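You operate a simulated robot arm through the tools that you are given. There is no shell and no other tool.

You run a simulated robot arm. Do the job below in one go: nothing can be reset, and whatever is moved stays where it is left.

TASK
Run the set 0.8 metres at fast speed, then switch the cage off.
Fine: let it stop by itself.

Only the result counts: the job must be done as asked and must still hold three seconds after the hand-in. Knocking over, shifting, dropping, spilling or breaking anything else fails it.

THE ROBOT
A 7-joint arm with a two-finger parallel gripper, fixed in place. Base frame: the origin is on the floor under the middle of its stand, x ahead of it, y to its left, z up. Lengths are in m, angles in rad, forces in N, time in s.
With the tool pointing down near the work surface it reaches from about 0.1 to 0.54 m from the base axis. Its first joint turns from -2.897 to 2.897 rad. Payload 1.57 kg.
The TCP is the grasp point between the finger pads, 0.03 m short of the fingertips. In the tool frame z runs along the fingers and y along their closing line. Largest opening 0.08 m; finger width 0.017, thickness 0.012; the body of the gripper, 0.04 by 0.082 m, starts 0.08 m behind the TCP.
Orientation is that of the tool frame in the base frame, as a unit quaternion [x, y, z, w]. With the fingers straight down and closing along the base's y, the tool's x points along the base's -x, its y along +y and its z along -z.

THE INTERFACE
- The arm moves only by the tool nudge_tool. Its argument "steps" is a list of rows, each an object of numbers (a shift or turn left out is 0, a gripper value left out holds the last): "claw": the opening, from 0 (shut) to 1 (fully open); "dx", "dy", "dz": the shift along the base's x, y, z in cm; "rx", "ry", "rz": the turn, a rotation vector about the base's x, y, z in rad. In form: [{"claw": .., "dx": .., "dy": .., "dz": .., "rx": .., "ry": .., "rz": ..}, ...]. A call has 1 to 20 rows; each row shifts and turns the commanded pose from where the row before left it. A row lasts 0.2 s, in which the tool goes at most 0.05 m and 0.15 rad; a call with a longer step from one row to the next is refused whole, and so is a gripper value outside its range. A pose out of reach is approached as far as the arm can. The call stops where the force on the tool passes 40 N (or 10 N more than at its start, if that is more) or the arm is blocked; 0.2 s more then pass. Each finger travels about 0.072 m/s and halts on what it meets, pressing with about 31 N; the grip force reading is that of the motor and also rises with nothing between the fingers. The clock runs only during rows and for 0.2 s after the last one: add rows that do not move to give the fingers time. It gives the time, the measured TCP pose, the force on the tool (base axes), the opening and the grip force at its end, in the units of the frame above (readings bear some noise), with the torque about the TCP (base axes, N m) and any sound that the robot's microphone picked up.
- Cameras (640 x 400 px; columns grow to the right, rows downward): "scene" is fixed at [0.0509, -0.4991, 1.6542]; the picture's right is [0.64, -0.77, 0.00], its down [-0.48, -0.40, -0.78] and it looks along [0.60, 0.50, -0.62] (base axes); focal length 313 px, centre (320, 200). "wrist" rides on the gripper at [0.072, -0.007, -0.122] in the tool frame; the picture's right is [0.09, 1.00, 0.00], its down [-0.84, 0.08, -0.54] and it looks along [-0.54, 0.05, 0.84] (tool axes); focal length 238 px, centre (320, 200). There is no depth. A picture from a camera that has moved, and an enlarged one, comes with that camera's place and axes in the base frame and with its lens.
- capture(camera): a new picture of that camera. It takes no simulated time.
- lift_body(by): slides the trunk up (or, below 0, down) by that many m; the arm rides with it, the base frame stays. It gives what a move gives, with no picture.
- close_up(camera, box): a new picture of the part [left, top, right, bottom] of that camera's present view, enlarged. It takes no simulated time.
- job_done(): hands the job in; it is judged then, once.

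Nothing tells you positions but the pictures and the camera data. Unless the task says otherwise, let go and move clear before handing in.

The tools are called after "Call:" as a command line: name --argument value ..., lists and objects as JSON in quotes. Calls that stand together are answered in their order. nudge_tool: Moves the arm, as the interface text tells. Its arguments: {"type":"object","properties":{"steps":{"type":"array"}},"required":["steps"]} The other tools are called the same way: lift_body (by) moves the trunk up or down; capture (camera) takes a picture; close_up (camera, box) takes an enlarged picture of a part of a camera's view; job_done () hands the job in.

At the start:

```text
t: 0.0
position: [0.4035, -0.0819, 1.3249]
tcp_rot: [0.0, 1.0, 0.0, 0.0]
force: [0.3, -0.3, 0.3]
ft_torque: [-0.03, -0.02, -0.02]
gripper_width: 0.0802
grip_force: 0.2
trunk travel left (down, up): [-0.075, 0.04]
```

scene: 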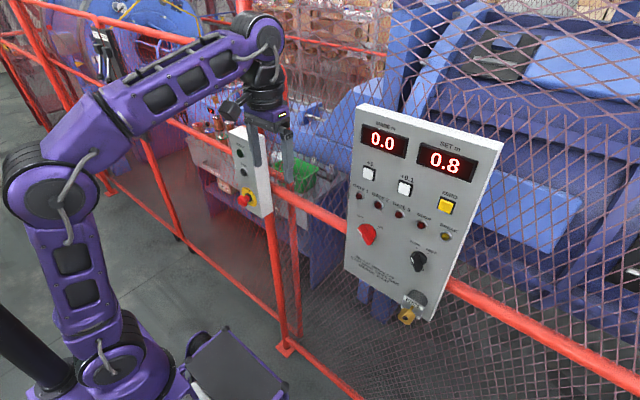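
wrist: 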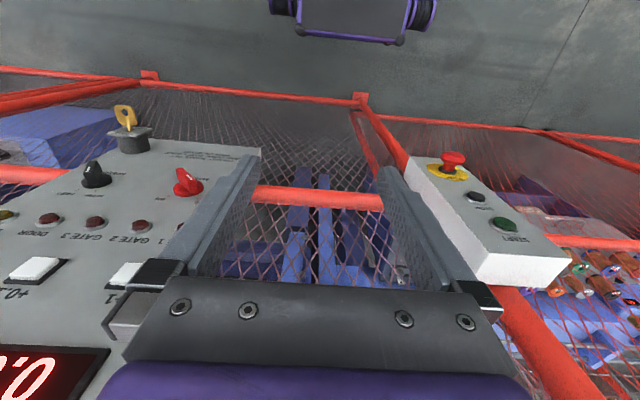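

I see a control panel with two displays (MADE m 0.0, SET m 0.8), buttons, lamps, a red knob, a black knob and a key switch, and a second small box with an e-stop and buttons. I'll take close-ups to read the labels before doing anything.

Call:
close_up --camera "scene" --box '[330, 90, 510, 220]'

Call:
close_up --camera "scene" --box '[330, 200, 510, 330]'

Call:
close_up --camera "scene" --box '[200, 110, 310, 220]'

Call:
close_up --camera "wrist" --box '[400, 130, 600, 300]'

Call:
close_up --camera "wrist" --box '[0, 90, 270, 300]'

```text
3.08 times, centred on (420, 155) of scene
camera zoom: at [0.0509, -0.4991, 1.6542], right [0.64, -0.77, 0.0], down [-0.48, -0.4, -0.78], along [0.6, 0.5, -0.62], focal length 964 px, centre (12, 338)
```

zoom: 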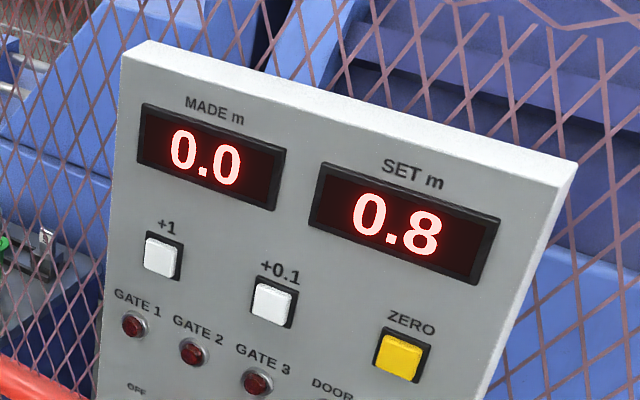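

```text
3.08 times, centred on (420, 265) of scene
camera zoom: at [0.0509, -0.4991, 1.6542], right [0.64, -0.77, 0.0], down [-0.48, -0.4, -0.78], along [0.6, 0.5, -0.62], focal length 964 px, centre (12, 0)
```

zoom: 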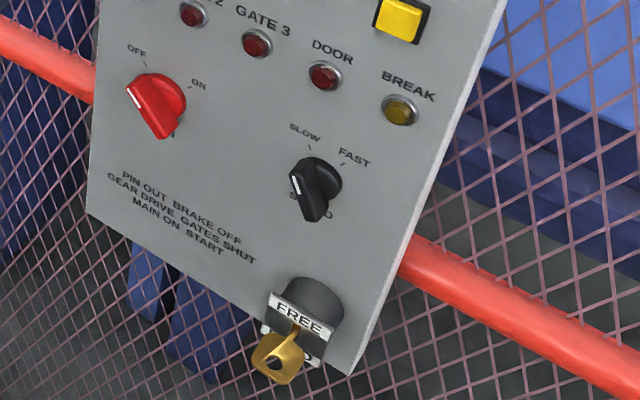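

```text
3.64 times, centred on (255, 165) of scene
camera zoom: at [0.0509, -0.4991, 1.6542], right [0.64, -0.77, 0.0], down [-0.48, -0.4, -0.78], along [0.6, 0.5, -0.62], focal length 1140 px, centre (556, 327)
```

zoom: 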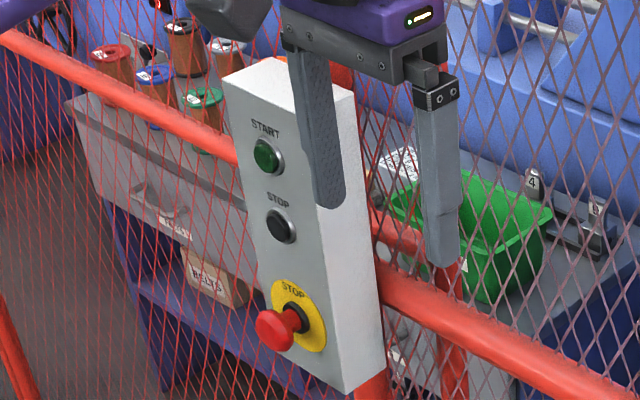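

```text
2.35 times, centred on (500, 215) of wrist
camera zoom: at [0.3316, -0.0883, 1.448], right [-0.09, 1.0, 0.0], down [0.84, 0.08, 0.54], along [0.54, 0.05, -0.84], focal length 561 px, centre (-104, 165)
```

zoom: 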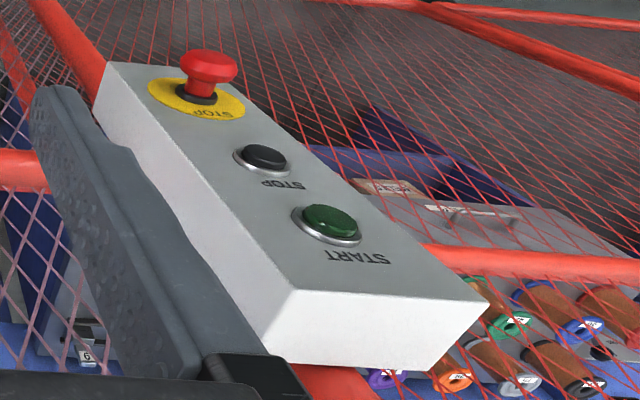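

```text
1.90 times, centred on (135, 195) of wrist
camera zoom: at [0.3316, -0.0883, 1.448], right [-0.09, 1.0, 0.0], down [0.84, 0.08, 0.54], along [0.54, 0.05, -0.84], focal length 454 px, centre (672, 210)
```

zoom: 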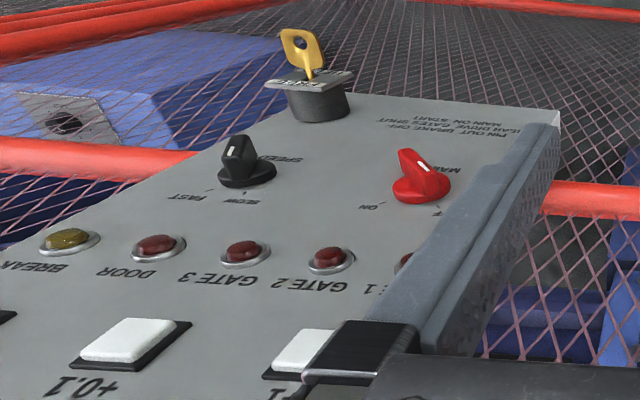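

The set display already reads 0.8 and the main and speed knobs both appear to point left. I need to read the key plate and check the rest of the cage (pin, brake, gear, gates), so I'll zoom further.

Call:
close_up --camera "scene" --box '[390, 275, 440, 325]'

Call:
close_up --camera "scene" --box '[340, 210, 450, 280]'

Call:
close_up --camera "scene" --box '[0, 0, 200, 125]'

Call:
close_up --camera "scene" --box '[200, 0, 400, 125]'

Call:
close_up --camera "scene" --box '[440, 0, 640, 125]'

Call:
close_up --camera "scene" --box '[440, 180, 640, 305]'

Call:
close_up --camera "scene" --box '[160, 100, 340, 212]'

```text
8.00 times, centred on (415, 300) of scene
camera zoom: at [0.0509, -0.4991, 1.6542], right [0.64, -0.77, 0.0], down [-0.48, -0.4, -0.78], along [0.6, 0.5, -0.62], focal length 2507 px, centre (-440, -600)
```

zoom: 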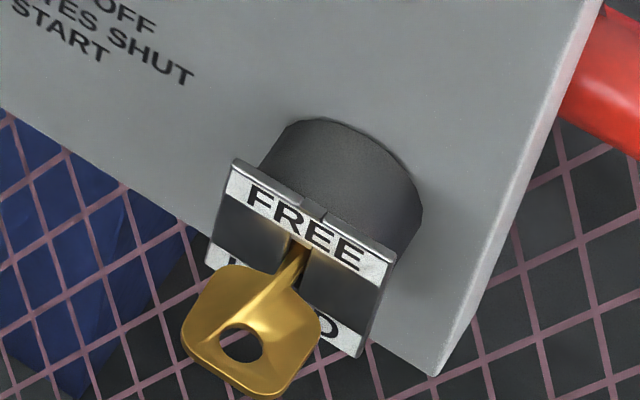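

```text
5.71 times, centred on (395, 245) of scene
camera zoom: at [0.0509, -0.4991, 1.6542], right [0.64, -0.77, 0.0], down [-0.48, -0.4, -0.78], along [0.6, 0.5, -0.62], focal length 1791 px, centre (-109, -57)
```

zoom: 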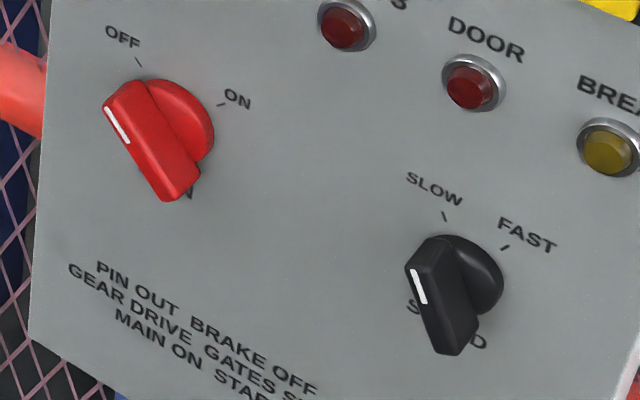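

```text
3.20 times, centred on (100, 62) of scene
camera zoom: at [0.0509, -0.4991, 1.6542], right [0.64, -0.77, 0.0], down [-0.48, -0.4, -0.78], along [0.6, 0.5, -0.62], focal length 1003 px, centre (1024, 640)
```

zoom: 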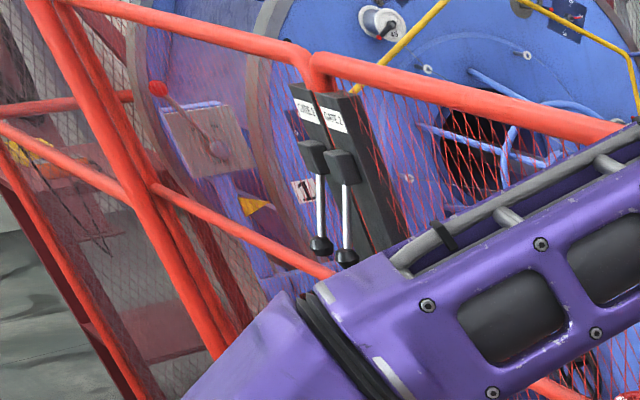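

```text
3.20 times, centred on (300, 62) of scene
camera zoom: at [0.0509, -0.4991, 1.6542], right [0.64, -0.77, 0.0], down [-0.48, -0.4, -0.78], along [0.6, 0.5, -0.62], focal length 1003 px, centre (384, 640)
```

zoom: 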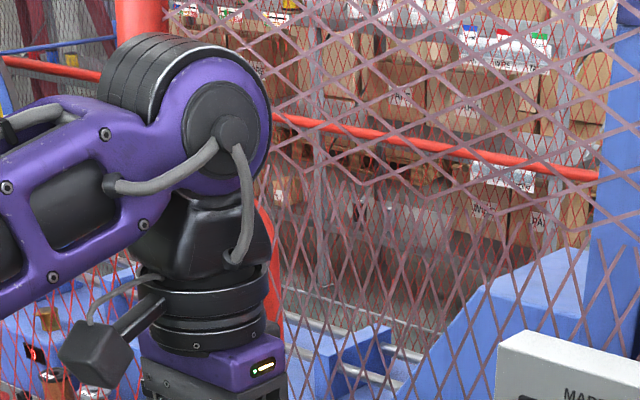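

```text
3.20 times, centred on (540, 62) of scene
camera zoom: at [0.0509, -0.4991, 1.6542], right [0.64, -0.77, 0.0], down [-0.48, -0.4, -0.78], along [0.6, 0.5, -0.62], focal length 1003 px, centre (-384, 640)
```

zoom: 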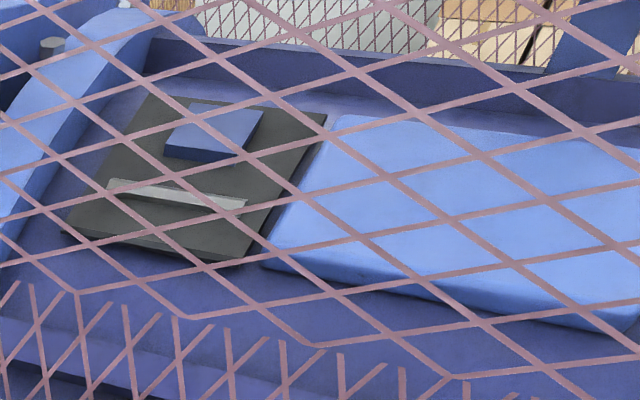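

```text
3.20 times, centred on (540, 242) of scene
camera zoom: at [0.0509, -0.4991, 1.6542], right [0.64, -0.77, 0.0], down [-0.48, -0.4, -0.78], along [0.6, 0.5, -0.62], focal length 1003 px, centre (-384, 64)
```

zoom: 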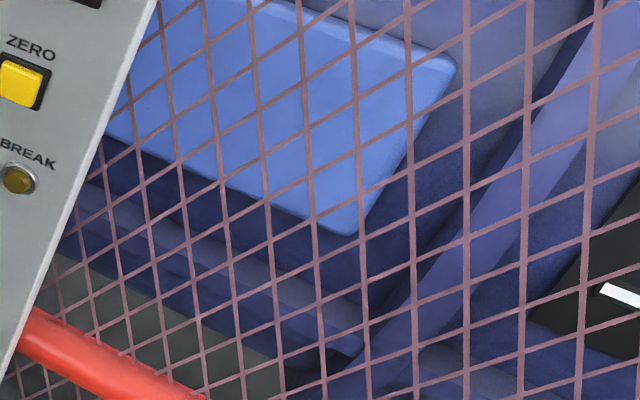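

```text
3.56 times, centred on (250, 156) of scene
camera zoom: at [0.0509, -0.4991, 1.6542], right [0.64, -0.77, 0.0], down [-0.48, -0.4, -0.78], along [0.6, 0.5, -0.62], focal length 1114 px, centre (569, 356)
```

zoom: 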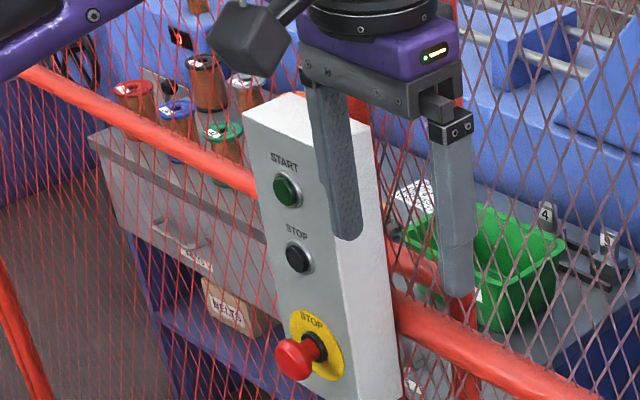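

Panel face looks vertical, near x≈0.52, y from −0.44 to −0.20, z from 0.98 to 1.43; the START box face is near x≈0.51, y≈0.17. The MAIN knob (at OFF) sits near (0.52, −0.257, 1.15) and SPEED (at SLOW) near (0.52, −0.384, 1.15). I'll pull back a little and tilt the tool towards horizontal to see more with the wrist camera.

Call:
nudge_tool --steps '[{"dx": -1.5, "ry": -0.15}, {"dx": -1.5, "ry": -0.15}, {"dx": -1.5, "ry": -0.15}, {"dx": -1, "ry": -0.15}, {"dx": -1, "ry": -0.15}]'

```text
t: 0.9
position: [0.4008, -0.0917, 1.2499]
tcp_rot: [0.007, 0.988, 0.018, 0.156]
force: [0.0, 0.2, 0.8]
ft_torque: [-0.01, 0.0, 0.0]
gripper_width: 0.0798
grip_force: 0.0
trunk travel left (down, up): [-0.075, 0.04]
stopped in row 4: the arm was blocked; the commanded pose is now the measured one
```

The arm reported blocked, and the tool dropped in z while turning less than asked. I'll look at what stopped it.

Call:
capture --camera "scene"

Call:
capture --camera "wrist"

```text
taken
```

scene: 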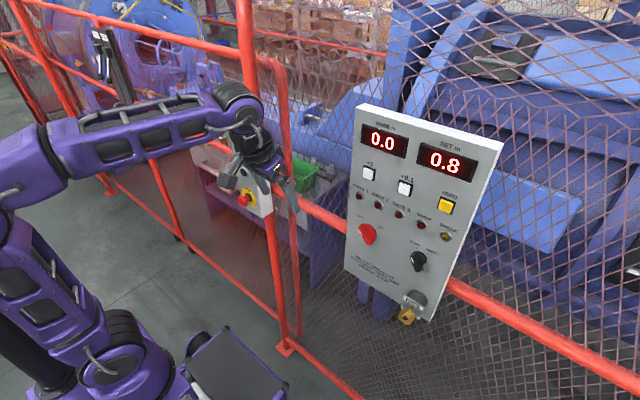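

```text
taken
camera wrist: at [0.2953, -0.1007, 1.3433], right [-0.08, 1.0, 0.01], down [0.63, 0.04, 0.78], along [0.77, 0.07, -0.63], focal length 238 px, centre (320, 200)
```

wrist: 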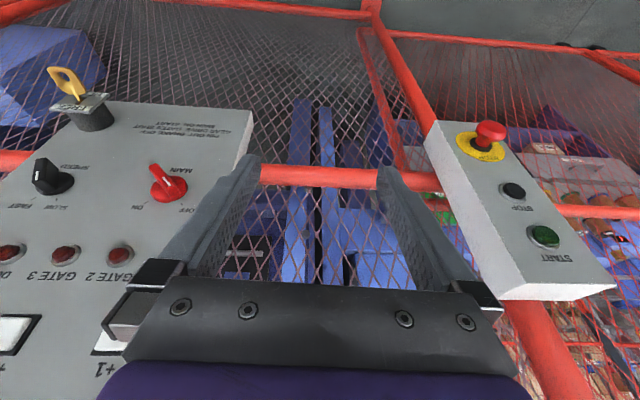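

The tool stopped at about −0.31 rad of tilt, likely from folding the arm back too much rather than touching anything. I'll use this view to read the key plate, the start box and the area beyond.

Call:
close_up --camera "wrist" --box '[30, 55, 150, 135]'

Call:
close_up --camera "wrist" --box '[0, 130, 220, 280]'

Call:
close_up --camera "wrist" --box '[420, 100, 620, 300]'

Call:
close_up --camera "wrist" --box '[200, 80, 420, 290]'

Call:
close_up --camera "scene" --box '[60, 0, 260, 125]'

Call:
close_up --camera "scene" --box '[280, 130, 360, 210]'

```text
5.00 times, centred on (90, 95) of wrist
camera zoom: at [0.2953, -0.1007, 1.3433], right [-0.08, 1.0, 0.01], down [0.63, 0.04, 0.78], along [0.77, 0.07, -0.63], focal length 1192 px, centre (1470, 725)
```

zoom: 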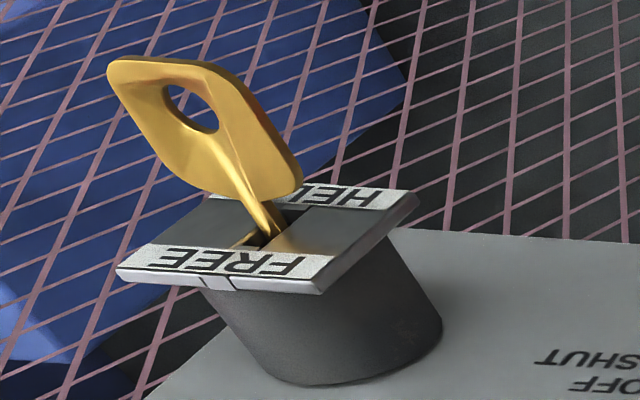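

```text
2.67 times, centred on (110, 205) of wrist
camera zoom: at [0.2953, -0.1007, 1.3433], right [-0.08, 1.0, 0.01], down [0.63, 0.04, 0.78], along [0.77, 0.07, -0.63], focal length 636 px, centre (880, 187)
```

zoom: 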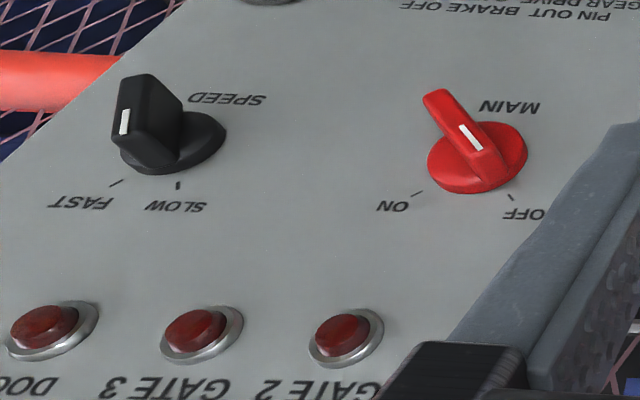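

```text
2.00 times, centred on (520, 200) of wrist
camera zoom: at [0.2953, -0.1007, 1.3433], right [-0.08, 1.0, 0.01], down [0.63, 0.04, 0.78], along [0.77, 0.07, -0.63], focal length 477 px, centre (-80, 200)
```

zoom: 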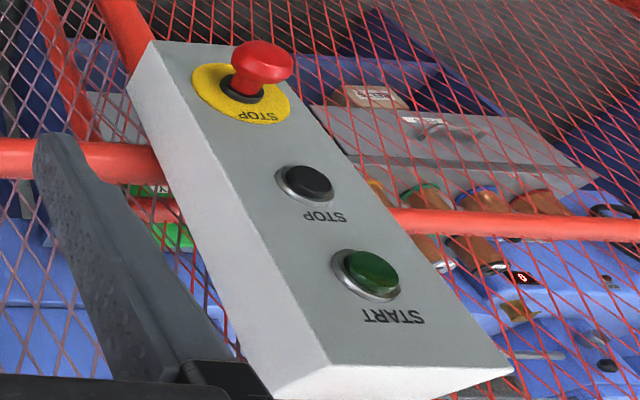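

```text
1.90 times, centred on (310, 185) of wrist
camera zoom: at [0.2953, -0.1007, 1.3433], right [-0.08, 1.0, 0.01], down [0.63, 0.04, 0.78], along [0.77, 0.07, -0.63], focal length 454 px, centre (339, 229)
```

zoom: 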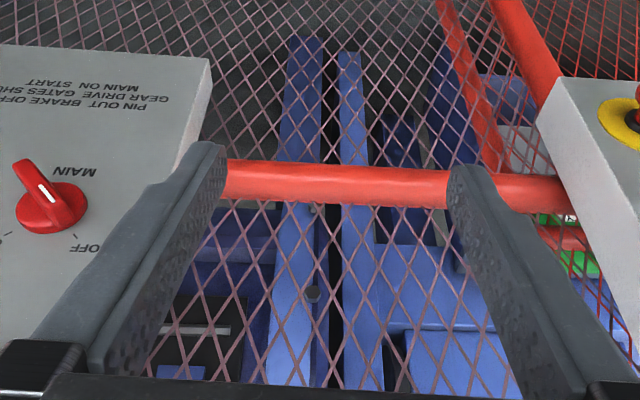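

```text
3.20 times, centred on (160, 62) of scene
camera zoom: at [0.0509, -0.4991, 1.6542], right [0.64, -0.77, 0.0], down [-0.48, -0.4, -0.78], along [0.6, 0.5, -0.62], focal length 1003 px, centre (832, 640)
```

zoom: 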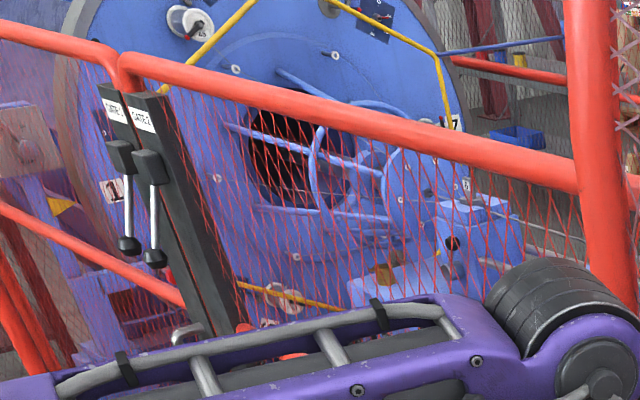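

```text
5.00 times, centred on (320, 170) of scene
camera zoom: at [0.0509, -0.4991, 1.6542], right [0.64, -0.77, 0.0], down [-0.48, -0.4, -0.78], along [0.6, 0.5, -0.62], focal length 1567 px, centre (320, 350)
```

zoom: 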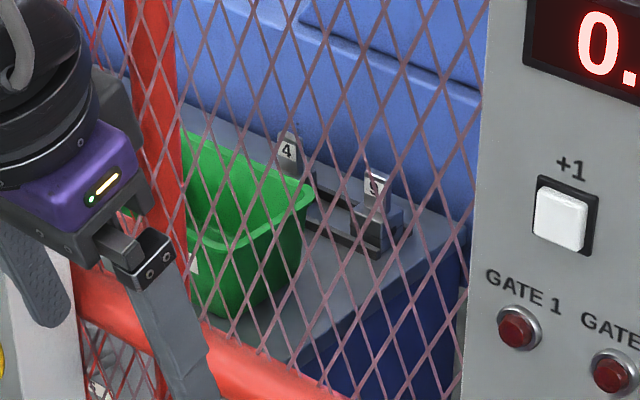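

The key plate reads FREE (top) / HELD (bottom), with the key upright at FREE, so I'll leave it. MAIN is at OFF (ticks about ±45° from up) and SPEED at SLOW (ticks about ±30°). I'll lower the trunk to give the wrist more room to tilt, then tilt gently without pulling back.

Call:
lift_body --by -0.07

```text
t: 2.0
position: [0.399, -0.0909, 1.1795]
tcp_rot: [0.005, 0.987, 0.018, 0.157]
force: [-0.2, 1.0, 0.4]
ft_torque: [-0.01, 0.0, 0.01]
gripper_width: 0.0801
grip_force: 0.1
trunk travel left (down, up): [-0.005, 0.11]
```

Trunk is down and the tool is clear. Next I'll shift toward the panel's side (−y) and up, in small steps, tilting slowly to see how the arm follows.

Call:
nudge_tool --steps '[{"dz": 2, "dy": -1}, {"dz": 2, "dy": -1}, {"dz": 2, "dy": -1}, {"dz": 1, "dy": -1, "ry": -0.05}, {"dy": -1, "ry": -0.05}, {"dy": -1, "ry": -0.05}, {"ry": -0.05}, {"ry": -0.05}]'

```text
t: 3.8
position: [0.4048, -0.154, 1.2415]
tcp_rot: [0.005, 0.962, 0.02, 0.271]
force: [0.2, -0.4, 0.0]
ft_torque: [0.01, 0.02, 0.04]
gripper_width: 0.0799
grip_force: 0.0
trunk travel left (down, up): [-0.005, 0.11]
```

It followed well; tilt is about 0.55 rad now. I'll continue tilting.

Call:
nudge_tool --steps '[{"ry": -0.06}, {"ry": -0.06}, {"ry": -0.06}, {"ry": -0.06}, {"ry": -0.06}, {"ry": -0.06}, {"ry": -0.06}, {"ry": -0.06}]'

Call:
capture --camera "scene"

Call:
capture --camera "wrist"

```text
t: 5.0
position: [0.4359, -0.1593, 1.1862]
tcp_rot: [0.009, 0.937, 0.029, 0.347]
force: [0.3, -0.1, 0.7]
ft_torque: [0.01, -0.02, 0.0]
gripper_width: 0.08
grip_force: 0.0
trunk travel left (down, up): [-0.005, 0.11]
stopped in row 6: the arm was blocked; the commanded pose is now the measured one
```

```text
taken
```

scene: 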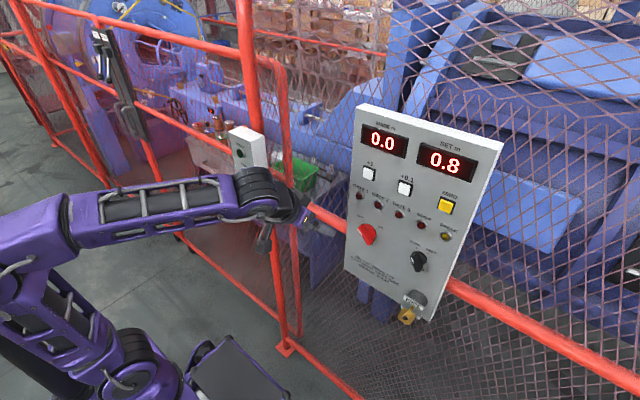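

```text
taken
camera wrist: at [0.3014, -0.1678, 1.2319], right [-0.07, 1.0, 0.0], down [0.28, 0.02, 0.96], along [0.96, 0.07, -0.28], focal length 238 px, centre (320, 200)
```

wrist: 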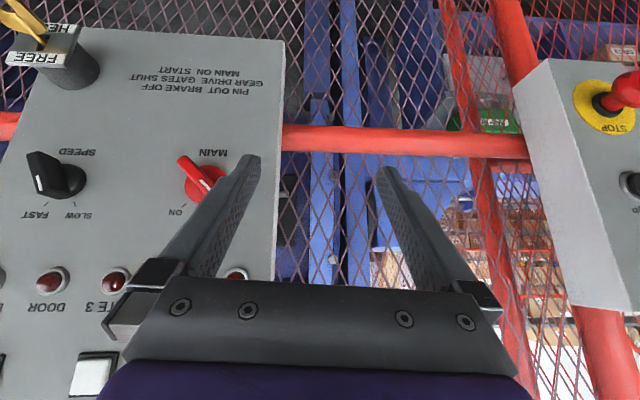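

The tilt stops at about 0.71 rad here; the forearm folding seems to be the limit, so farther reach will allow more tilt. Let me zoom in on the knobs from this good view to measure their shape.

Call:
close_up --camera "wrist" --box '[10, 130, 130, 230]'

Call:
close_up --camera "wrist" --box '[150, 130, 270, 230]'

Call:
close_up --camera "wrist" --box '[0, 0, 120, 100]'

Call:
close_up --camera "scene" --box '[0, 180, 320, 400]'

```text
4.00 times, centred on (70, 180) of wrist
camera zoom: at [0.3014, -0.1678, 1.2319], right [-0.07, 1.0, 0.0], down [0.28, 0.02, 0.96], along [0.96, 0.07, -0.28], focal length 953 px, centre (1320, 280)
```

zoom: 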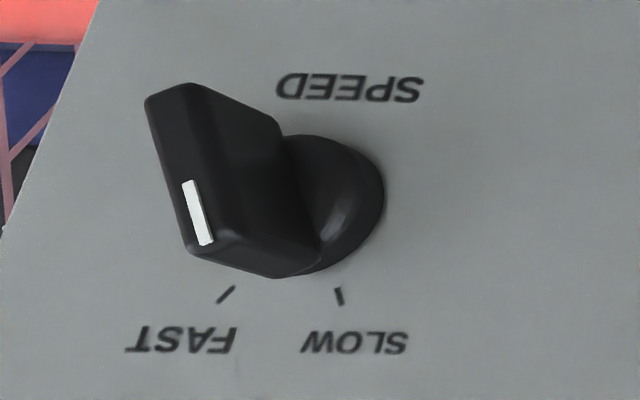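

```text
4.00 times, centred on (210, 180) of wrist
camera zoom: at [0.3014, -0.1678, 1.2319], right [-0.07, 1.0, 0.0], down [0.28, 0.02, 0.96], along [0.96, 0.07, -0.28], focal length 953 px, centre (760, 280)
```

zoom: 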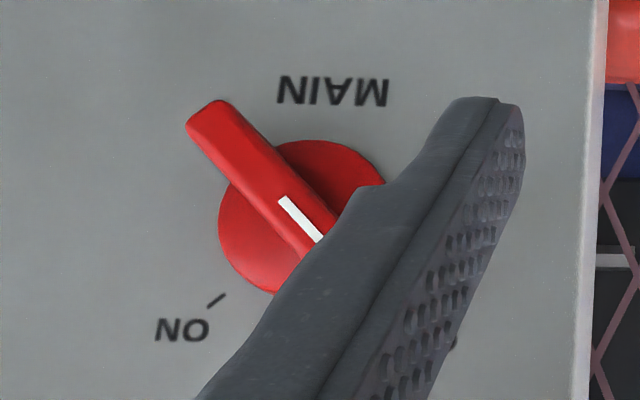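

```text
4.00 times, centred on (60, 50) of wrist
camera zoom: at [0.3014, -0.1678, 1.2319], right [-0.07, 1.0, 0.0], down [0.28, 0.02, 0.96], along [0.96, 0.07, -0.28], focal length 953 px, centre (1360, 800)
```

zoom: 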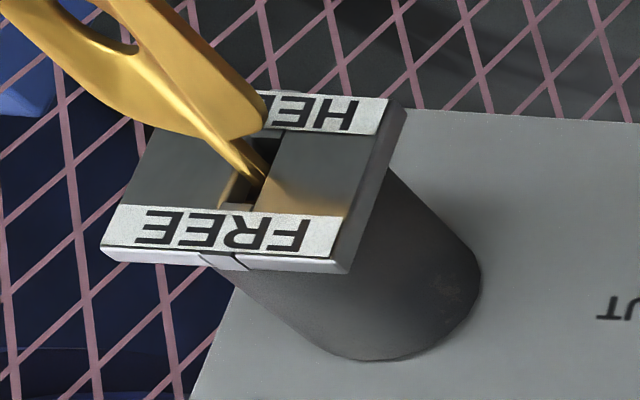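

```text
1.82 times, centred on (160, 290) of scene
camera zoom: at [0.0509, -0.4991, 1.6542], right [0.64, -0.77, 0.0], down [-0.48, -0.4, -0.78], along [0.6, 0.5, -0.62], focal length 570 px, centre (611, 36)
```

zoom: 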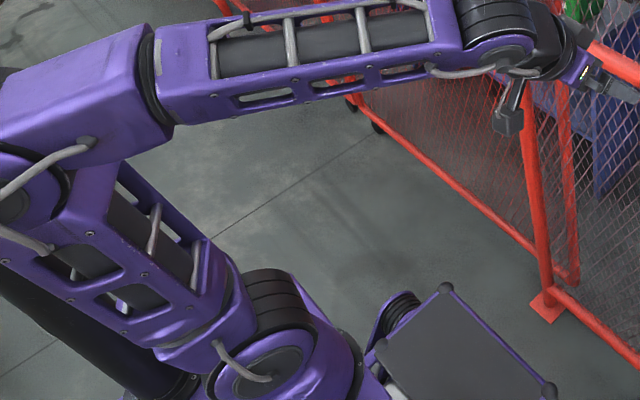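

SPEED is at SLOW (about 30° left of up, centre near y −0.380, z 1.156) and MAIN at OFF (about 42° left, centre y −0.257). With the tool tilted about 45° I plan to straddle each knob's bar between the fingertips, close, and roll about x. First I'll move in front of the SPEED knob at a safe distance, narrowing the fingers.

Call:
nudge_tool --steps '[{"dy": -2, "dx": -0.3, "dz": 0.4, "claw": 0.6}, {"dy": -2, "dx": -0.3, "dz": 0.4}, {"dy": -2, "dx": -0.3, "dz": 0.4}, {"dy": -2, "dx": -0.3}, {"dy": -2, "dx": -0.3}, {"dy": -2}, {"dy": -2}, {"dy": -2}, {"dy": -2}, {"dy": -2}, {"dy": -2}]'

Call:
capture --camera "scene"

Call:
capture --camera "wrist"

```text
t: 7.5
position: [0.418, -0.3753, 1.2018]
tcp_rot: [0.006, 0.935, 0.028, 0.353]
force: [0.3, -0.4, -0.8]
ft_torque: [0.01, -0.01, -0.05]
gripper_width: 0.0477
grip_force: 0.0
trunk travel left (down, up): [-0.005, 0.11]
```

```text
taken
```

scene: 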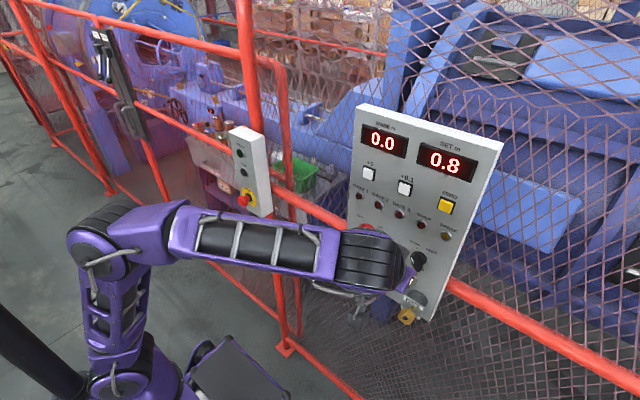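

```text
taken
camera wrist: at [0.2841, -0.3853, 1.2469], right [-0.07, 1.0, 0.0], down [0.27, 0.02, 0.96], along [0.96, 0.07, -0.27], focal length 238 px, centre (320, 200)
```

wrist: 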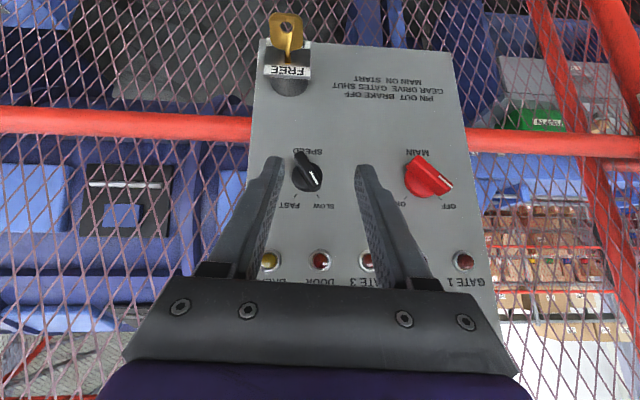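

Now the SPEED knob is directly ahead and between the fingers in view. The arm has more room here, so I'll try more tilt in small steps.

Call:
nudge_tool --steps '[{"ry": -0.06, "dz": -0.3}, {"ry": -0.06, "dz": -0.3}, {"ry": -0.06, "dz": -0.3}, {"ry": -0.06, "dz": -0.3}, {"ry": -0.06, "dz": -0.3}]'

```text
t: 8.7
position: [0.4193, -0.3763, 1.1873]
tcp_rot: [0.003, 0.872, 0.029, 0.488]
force: [0.1, 0.3, 0.9]
ft_torque: [-0.02, 0.01, 0.0]
gripper_width: 0.0479
grip_force: 0.1
trunk travel left (down, up): [-0.005, 0.11]
```

Tilt is now 1.02 rad with the position held. I'll continue.

Call:
nudge_tool --steps '[{"ry": -0.06, "dz": -0.3, "dx": 0.4}, {"ry": -0.06, "dz": -0.3, "dx": 0.4}, {"ry": -0.06, "dz": -0.3, "dx": 0.4}, {"ry": -0.06, "dz": -0.3, "dx": 0.2}]'

Call:
capture --camera "wrist"

Call:
capture --camera "scene"

```text
t: 9.7
position: [0.4329, -0.3773, 1.1748]
tcp_rot: [-0.001, 0.807, 0.029, 0.59]
force: [0.1, 1.2, -0.3]
ft_torque: [-0.01, -0.07, 0.01]
gripper_width: 0.0481
grip_force: 0.1
trunk travel left (down, up): [-0.005, 0.11]
```

```text
taken
camera wrist: at [0.2952, -0.3867, 1.1448], right [-0.06, 1.0, -0.04], down [-0.26, 0.02, 0.96], along [0.96, 0.07, 0.26], focal length 238 px, centre (320, 200)
```

wrist: 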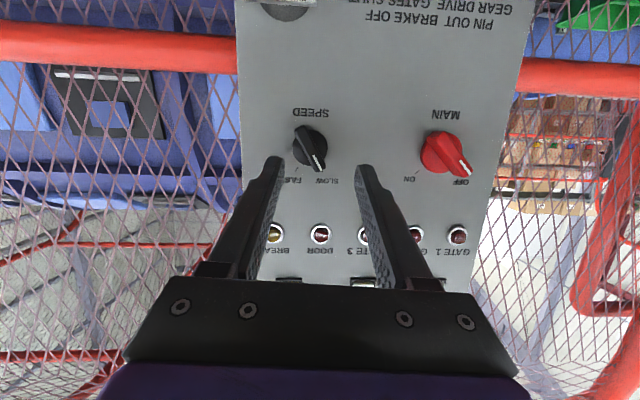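

```text
taken
```

scene: 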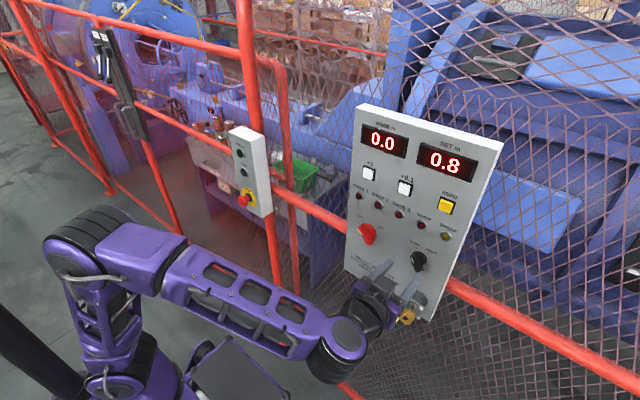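

Tilt is 1.26 rad now, only about 18° short of horizontal. I'll take close-ups to refine the knob centres before finishing the tilt.

Call:
close_up --camera "wrist" --box '[260, 90, 360, 200]'

Call:
close_up --camera "wrist" --box '[390, 90, 490, 200]'

```text
3.64 times, centred on (310, 145) of wrist
camera zoom: at [0.2952, -0.3867, 1.1448], right [-0.06, 1.0, -0.04], down [-0.26, 0.02, 0.96], along [0.96, 0.07, 0.26], focal length 867 px, centre (356, 400)
```

zoom: 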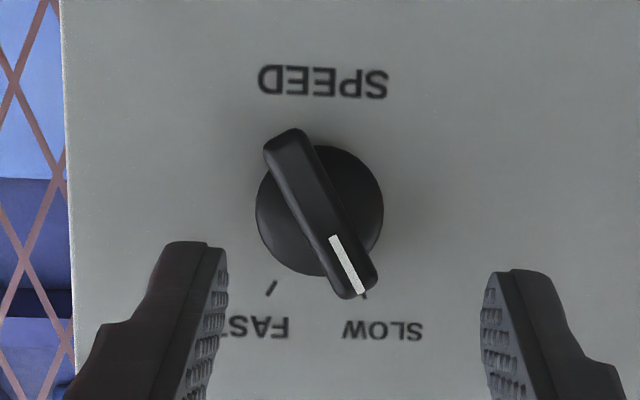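

```text
3.64 times, centred on (440, 145) of wrist
camera zoom: at [0.2952, -0.3867, 1.1448], right [-0.06, 1.0, -0.04], down [-0.26, 0.02, 0.96], along [0.96, 0.07, 0.26], focal length 867 px, centre (-116, 400)
```

zoom: 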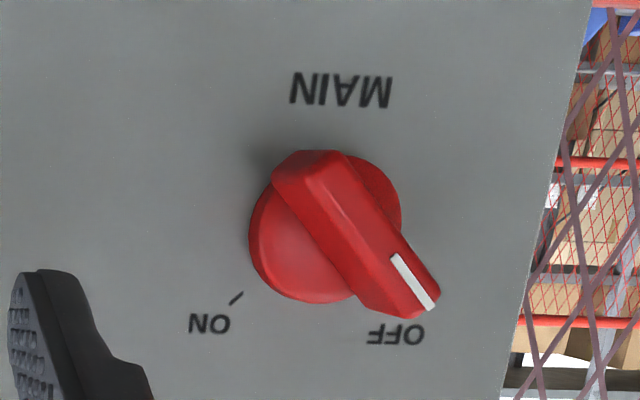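

SPEED knob: centre (y −0.3815, z 1.156), bar front at x≈0.49, bar about 9 mm thick. I'll roll the tool about −0.56 rad so the fingers straddle the bar square-on, still at a distance.

Call:
nudge_tool --steps '[{"rx": -0.14}, {"rx": -0.14, "dz": -0.4}, {"rx": -0.14, "dz": -0.4}, {"rx": -0.14, "dz": -0.4}, {}]'

Call:
capture --camera "wrist"

Call:
capture --camera "scene"

```text
t: 10.8
position: [0.4325, -0.3769, 1.1635]
tcp_rot: [-0.163, 0.784, -0.196, 0.566]
force: [-1.2, -0.2, 0.5]
ft_torque: [0.01, 0.0, -0.05]
gripper_width: 0.048
grip_force: 0.0
trunk travel left (down, up): [-0.005, 0.11]
```

```text
taken
camera wrist: at [0.2953, -0.402, 1.1431], right [-0.06, 0.82, -0.57], down [-0.26, 0.53, 0.8], along [0.96, 0.2, 0.18], focal length 238 px, centre (320, 200)
```

wrist: 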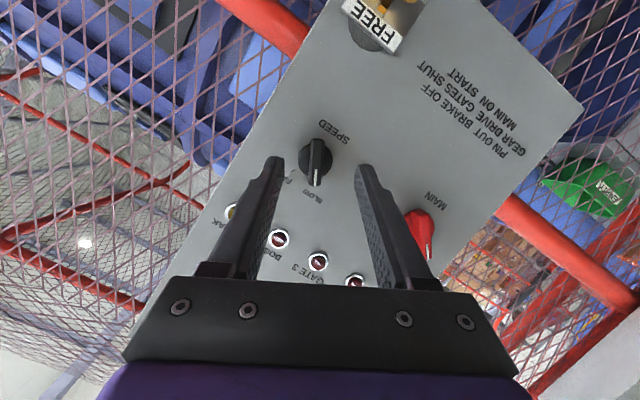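

```text
taken
```

scene: 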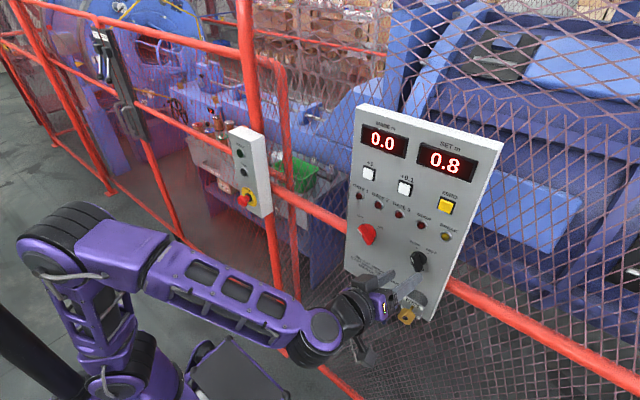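

The bar is aligned with the fingers in the wrist view. I'll advance slowly along x to straddle it.

Call:
nudge_tool --steps '[{"dx": 0.8, "dy": -0.05}, {"dx": 0.8, "dy": -0.05}, {"dx": 0.8, "dy": -0.05}, {"dx": 0.7}, {"dx": 0.6}, {"dx": 0.5}, {}]'

Call:
capture --camera "wrist"

Call:
close_up --camera "scene" --box '[350, 210, 470, 310]'

```text
t: 12.4
position: [0.4758, -0.3777, 1.163]
tcp_rot: [-0.163, 0.784, -0.195, 0.566]
force: [-0.4, 0.6, 0.0]
ft_torque: [0.01, 0.03, -0.03]
gripper_width: 0.048
grip_force: 0.1
trunk travel left (down, up): [-0.005, 0.11]
```

```text
taken
camera wrist: at [0.3371, -0.4025, 1.143], right [-0.06, 0.82, -0.56], down [-0.26, 0.53, 0.81], along [0.96, 0.2, 0.18], focal length 238 px, centre (320, 200)
```

wrist: 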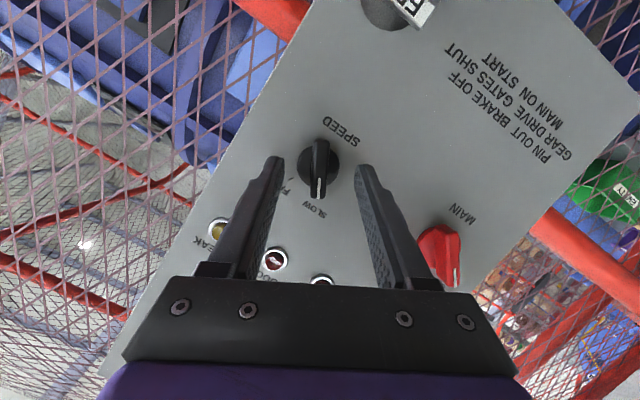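

```text
4.00 times, centred on (410, 260) of scene
camera zoom: at [0.0509, -0.4991, 1.6542], right [0.64, -0.77, 0.0], down [-0.48, -0.4, -0.78], along [0.6, 0.5, -0.62], focal length 1254 px, centre (-40, -40)
```

zoom: 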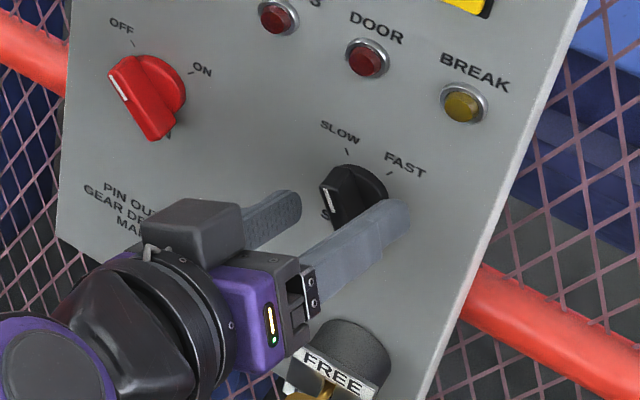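

The fingertips are either side of the bar, past its front by ~14 mm, with no contact force. Now I'll close gently on it.

Call:
nudge_tool --steps '[{"claw": 0.3}, {"claw": 0.15}, {"claw": 0.0}, {}]'

Call:
capture --camera "wrist"

```text
t: 13.4
position: [0.4752, -0.3787, 1.1635]
tcp_rot: [-0.162, 0.785, -0.196, 0.566]
force: [2.2, -1.2, 1.6]
ft_torque: [0.02, -0.19, -0.35]
gripper_width: 0.011
grip_force: 28.3
trunk travel left (down, up): [-0.005, 0.11]
```

```text
taken
camera wrist: at [0.337, -0.4028, 1.143], right [-0.06, 0.82, -0.56], down [-0.26, 0.53, 0.81], along [0.96, 0.2, 0.18], focal length 238 px, centre (320, 200)
```

wrist: 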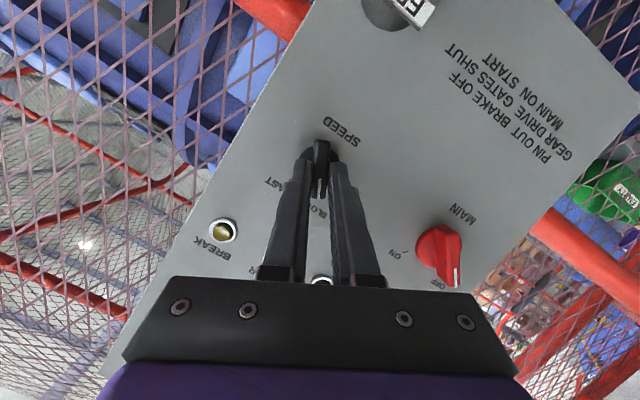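

Gripped with the bar between the pads (11 mm). Now I'll roll +60° about the knob axis, from SLOW to FAST.

Call:
nudge_tool --steps '[{"rx": 0.13, "dy": -0.1, "dz": 0.01}, {"rx": 0.13, "dy": -0.1, "dz": 0.01}, {"rx": 0.13, "dy": -0.1, "dz": 0.01}, {"rx": 0.13, "dy": -0.1, "dz": 0.01}, {"rx": 0.13, "dy": -0.1, "dz": -0.04}, {"rx": 0.13, "dy": -0.1, "dz": -0.04}, {"rx": 0.13, "dy": -0.1, "dz": -0.05}, {"rx": 0.13, "dy": -0.1, "dz": -0.05}, {}]'

Call:
capture --camera "wrist"

Call:
close_up --camera "scene" --box '[350, 210, 470, 310]'

```text
t: 15.4
position: [0.473, -0.3872, 1.1599]
tcp_rot: [0.14, 0.777, 0.221, 0.572]
force: [7.4, -12.4, 13.1]
ft_torque: [-0.14, -0.16, -0.58]
gripper_width: 0.011
grip_force: 29.1
trunk travel left (down, up): [-0.005, 0.11]
```

```text
taken
camera wrist: at [0.3363, -0.38, 1.1294], right [-0.06, 0.9, 0.43], down [-0.26, -0.43, 0.87], along [0.96, -0.06, 0.26], focal length 238 px, centre (320, 200)
```

wrist: 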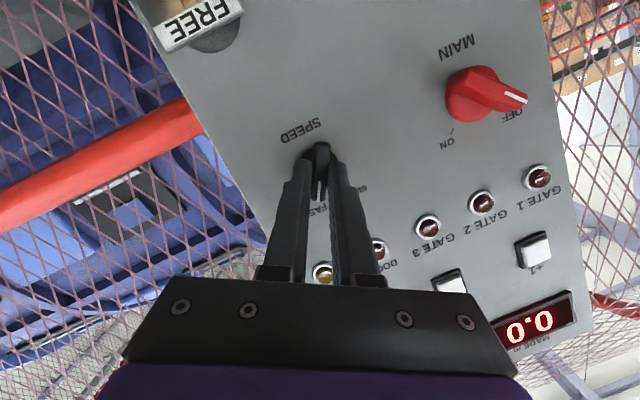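

```text
4.00 times, centred on (410, 260) of scene
camera zoom: at [0.0509, -0.4991, 1.6542], right [0.64, -0.77, 0.0], down [-0.48, -0.4, -0.78], along [0.6, 0.5, -0.62], focal length 1254 px, centre (-40, -40)
```

zoom: 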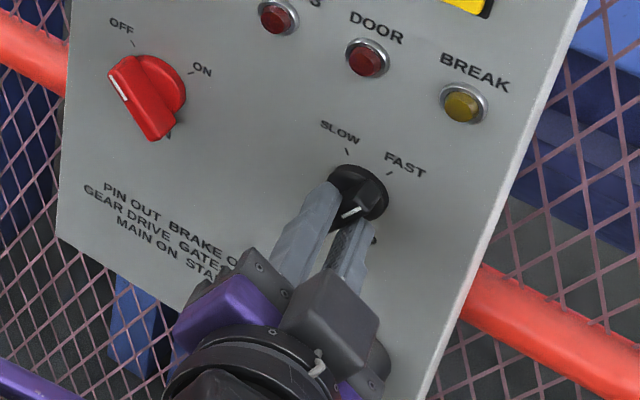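

The white mark now points to FAST. I'll open and back straight out, then check that it stays.

Call:
nudge_tool --steps '[{"claw": 0.3}, {"claw": 0.6}, {}, {"dx": -0.8}, {"dx": -1}, {"dx": -1}, {"dx": -1}, {"dx": -0.8}]'

Call:
capture --camera "wrist"

Call:
close_up --camera "scene" --box '[350, 210, 470, 310]'

```text
t: 17.2
position: [0.429, -0.3874, 1.1623]
tcp_rot: [0.14, 0.778, 0.219, 0.572]
force: [-0.2, 0.3, -0.5]
ft_torque: [-0.02, 0.02, 0.0]
gripper_width: 0.0477
grip_force: 0.0
trunk travel left (down, up): [-0.005, 0.11]
```

```text
taken
camera wrist: at [0.2915, -0.381, 1.1304], right [-0.06, 0.9, 0.42], down [-0.26, -0.42, 0.87], along [0.96, -0.06, 0.26], focal length 238 px, centre (320, 200)
```

wrist: 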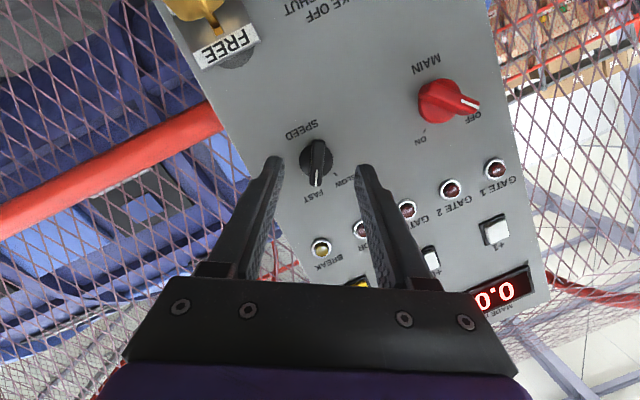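

```text
4.00 times, centred on (410, 260) of scene
camera zoom: at [0.0509, -0.4991, 1.6542], right [0.64, -0.77, 0.0], down [-0.48, -0.4, -0.78], along [0.6, 0.5, -0.62], focal length 1254 px, centre (-40, -40)
```

zoom: 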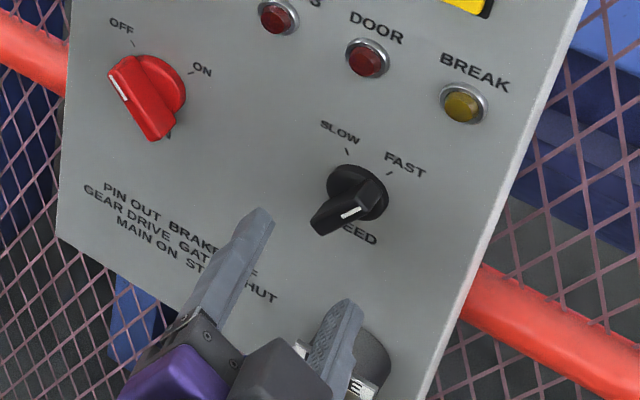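

SPEED is set to FAST. Next is MAIN: I'll slide in front of it at the same distance while unrolling the tool, in short moves to watch for the arm's limit.

Call:
nudge_tool --steps '[{"rx": -0.08, "dy": 1.2}, {"rx": -0.08, "dy": 1.2}, {"rx": -0.08, "dy": 1.2}, {"rx": -0.08, "dy": 1.2}]'

```text
t: 18.2
position: [0.4288, -0.3376, 1.1601]
tcp_rot: [0.046, 0.803, 0.094, 0.587]
force: [-0.3, -0.5, -0.1]
ft_torque: [-0.02, 0.0, 0.02]
gripper_width: 0.0482
grip_force: 0.1
trunk travel left (down, up): [-0.005, 0.11]
```

Call:
nudge_tool --steps '[{"rx": -0.08, "dy": 1.2}, {"rx": -0.08, "dy": 1.2}, {"rx": -0.05, "dy": 1.2}]'

```text
t: 19.1
position: [0.4277, -0.3037, 1.16]
tcp_rot: [-0.014, 0.808, 0.008, 0.588]
force: [0.3, -0.4, -0.2]
ft_torque: [0.04, -0.03, -0.04]
gripper_width: 0.0477
grip_force: 0.1
trunk travel left (down, up): [-0.005, 0.11]
```

Tracking is good so far. Continuing toward MAIN.

Call:
nudge_tool --steps '[{"dy": 1.2}, {"dy": 1.2}, {"dy": 1.2}, {"dy": 0.8}]'

Call:
capture --camera "wrist"

Call:
capture --camera "scene"

```text
t: 20.1
position: [0.4285, -0.259, 1.16]
tcp_rot: [-0.014, 0.809, 0.009, 0.588]
force: [-0.5, -0.7, -0.3]
ft_torque: [0.04, -0.01, -0.01]
gripper_width: 0.0481
grip_force: 0.0
trunk travel left (down, up): [-0.005, 0.11]
```

```text
taken
camera wrist: at [0.2906, -0.2696, 1.1307], right [-0.06, 0.99, -0.09], down [-0.26, 0.07, 0.96], along [0.96, 0.08, 0.25], focal length 238 px, centre (320, 200)
```

wrist: 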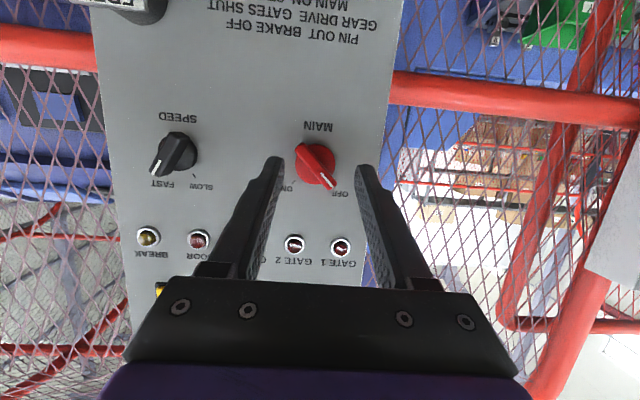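

```text
taken
```

scene: 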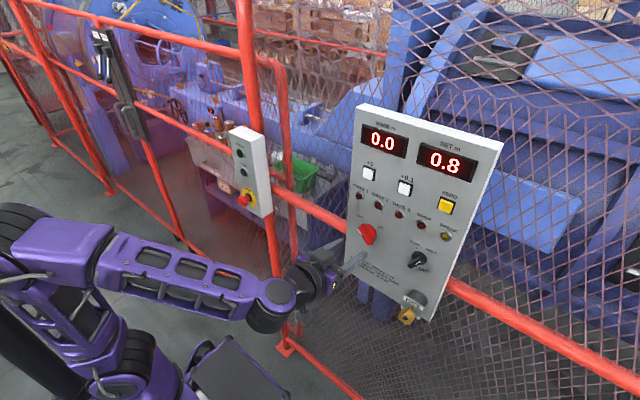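

MAIN is right in front of the fingers, and the arm holds fine here. I'll measure its centre and angle from a close-up.

Call:
close_up --camera "wrist" --box '[260, 100, 370, 210]'

```text
3.64 times, centred on (315, 155) of wrist
camera zoom: at [0.2906, -0.2696, 1.1307], right [-0.06, 0.99, -0.09], down [-0.26, 0.07, 0.96], along [0.96, 0.08, 0.25], focal length 867 px, centre (338, 364)
```

zoom: 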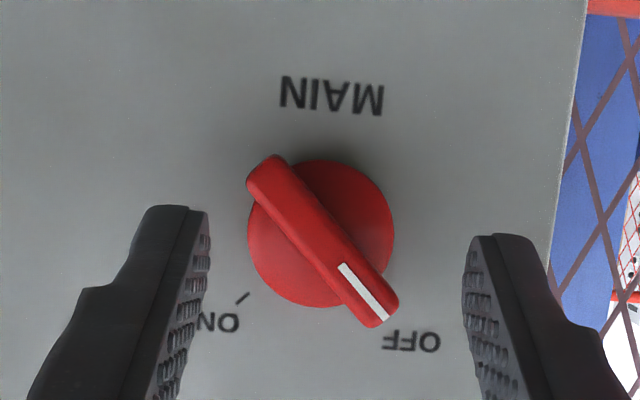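

MAIN's centre is at about (y −0.259, z 1.155) with OFF at 45° left. I'll roll to −45° in two short moves.

Call:
nudge_tool --steps '[{"rx": -0.13, "dy": 0.08}, {"rx": -0.13, "dy": 0.08}, {"rx": -0.13, "dy": 0.08}]'

```text
t: 20.9
position: [0.4294, -0.2565, 1.1531]
tcp_rot: [-0.129, 0.799, -0.143, 0.57]
force: [0.2, 0.2, -0.1]
ft_torque: [-0.01, -0.01, -0.03]
gripper_width: 0.0477
grip_force: 0.0
trunk travel left (down, up): [-0.005, 0.11]
```

There's a small z sag of 7 mm. I'll hold a moment to see if it settles before rolling further.

Call:
nudge_tool --steps '[{"dz": 0.2}, {"dz": 0.0}]'

```text
t: 21.4
position: [0.4299, -0.2569, 1.1561]
tcp_rot: [-0.128, 0.799, -0.144, 0.57]
force: [0.0, 0.3, 0.1]
ft_torque: [0.0, 0.01, -0.01]
gripper_width: 0.048
grip_force: 0.1
trunk travel left (down, up): [-0.005, 0.11]
```

It still sags slightly, so I'll move forward 1.5 cm (still short of the knob) to gain room, then continue the roll.

Call:
nudge_tool --steps '[{"dx": 0.7, "dz": 0.1}, {"dx": 0.7, "dz": 0.1}, {"rx": -0.1, "dy": 0.06}, {"rx": -0.1, "dy": 0.06}]'

```text
t: 22.4
position: [0.4425, -0.2555, 1.163]
tcp_rot: [-0.186, 0.778, -0.224, 0.557]
force: [-0.2, 0.6, -0.2]
ft_torque: [-0.01, -0.02, 0.02]
gripper_width: 0.0479
grip_force: 0.0
trunk travel left (down, up): [-0.005, 0.11]
```

Good: roll is about −34° and position is right. Two more steps to −45°.

Call:
nudge_tool --steps '[{"rx": -0.1, "dy": 0.05}, {"rx": -0.09, "dy": 0.05}, {}]'

Call:
capture --camera "wrist"

```text
t: 23.2
position: [0.4446, -0.2538, 1.161]
tcp_rot: [-0.238, 0.754, -0.296, 0.535]
force: [-0.2, 1.1, 0.1]
ft_torque: [-0.02, -0.01, -0.01]
gripper_width: 0.0482
grip_force: 0.1
trunk travel left (down, up): [-0.005, 0.11]
```

```text
taken
camera wrist: at [0.3065, -0.284, 1.1482], right [-0.07, 0.65, -0.76], down [-0.26, 0.72, 0.64], along [0.96, 0.24, 0.11], focal length 238 px, centre (320, 200)
```

wrist: 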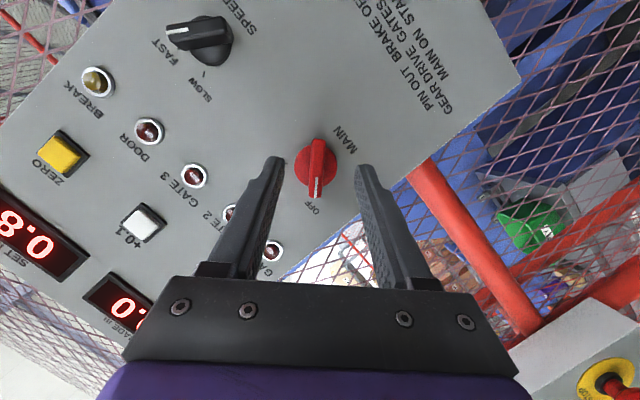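

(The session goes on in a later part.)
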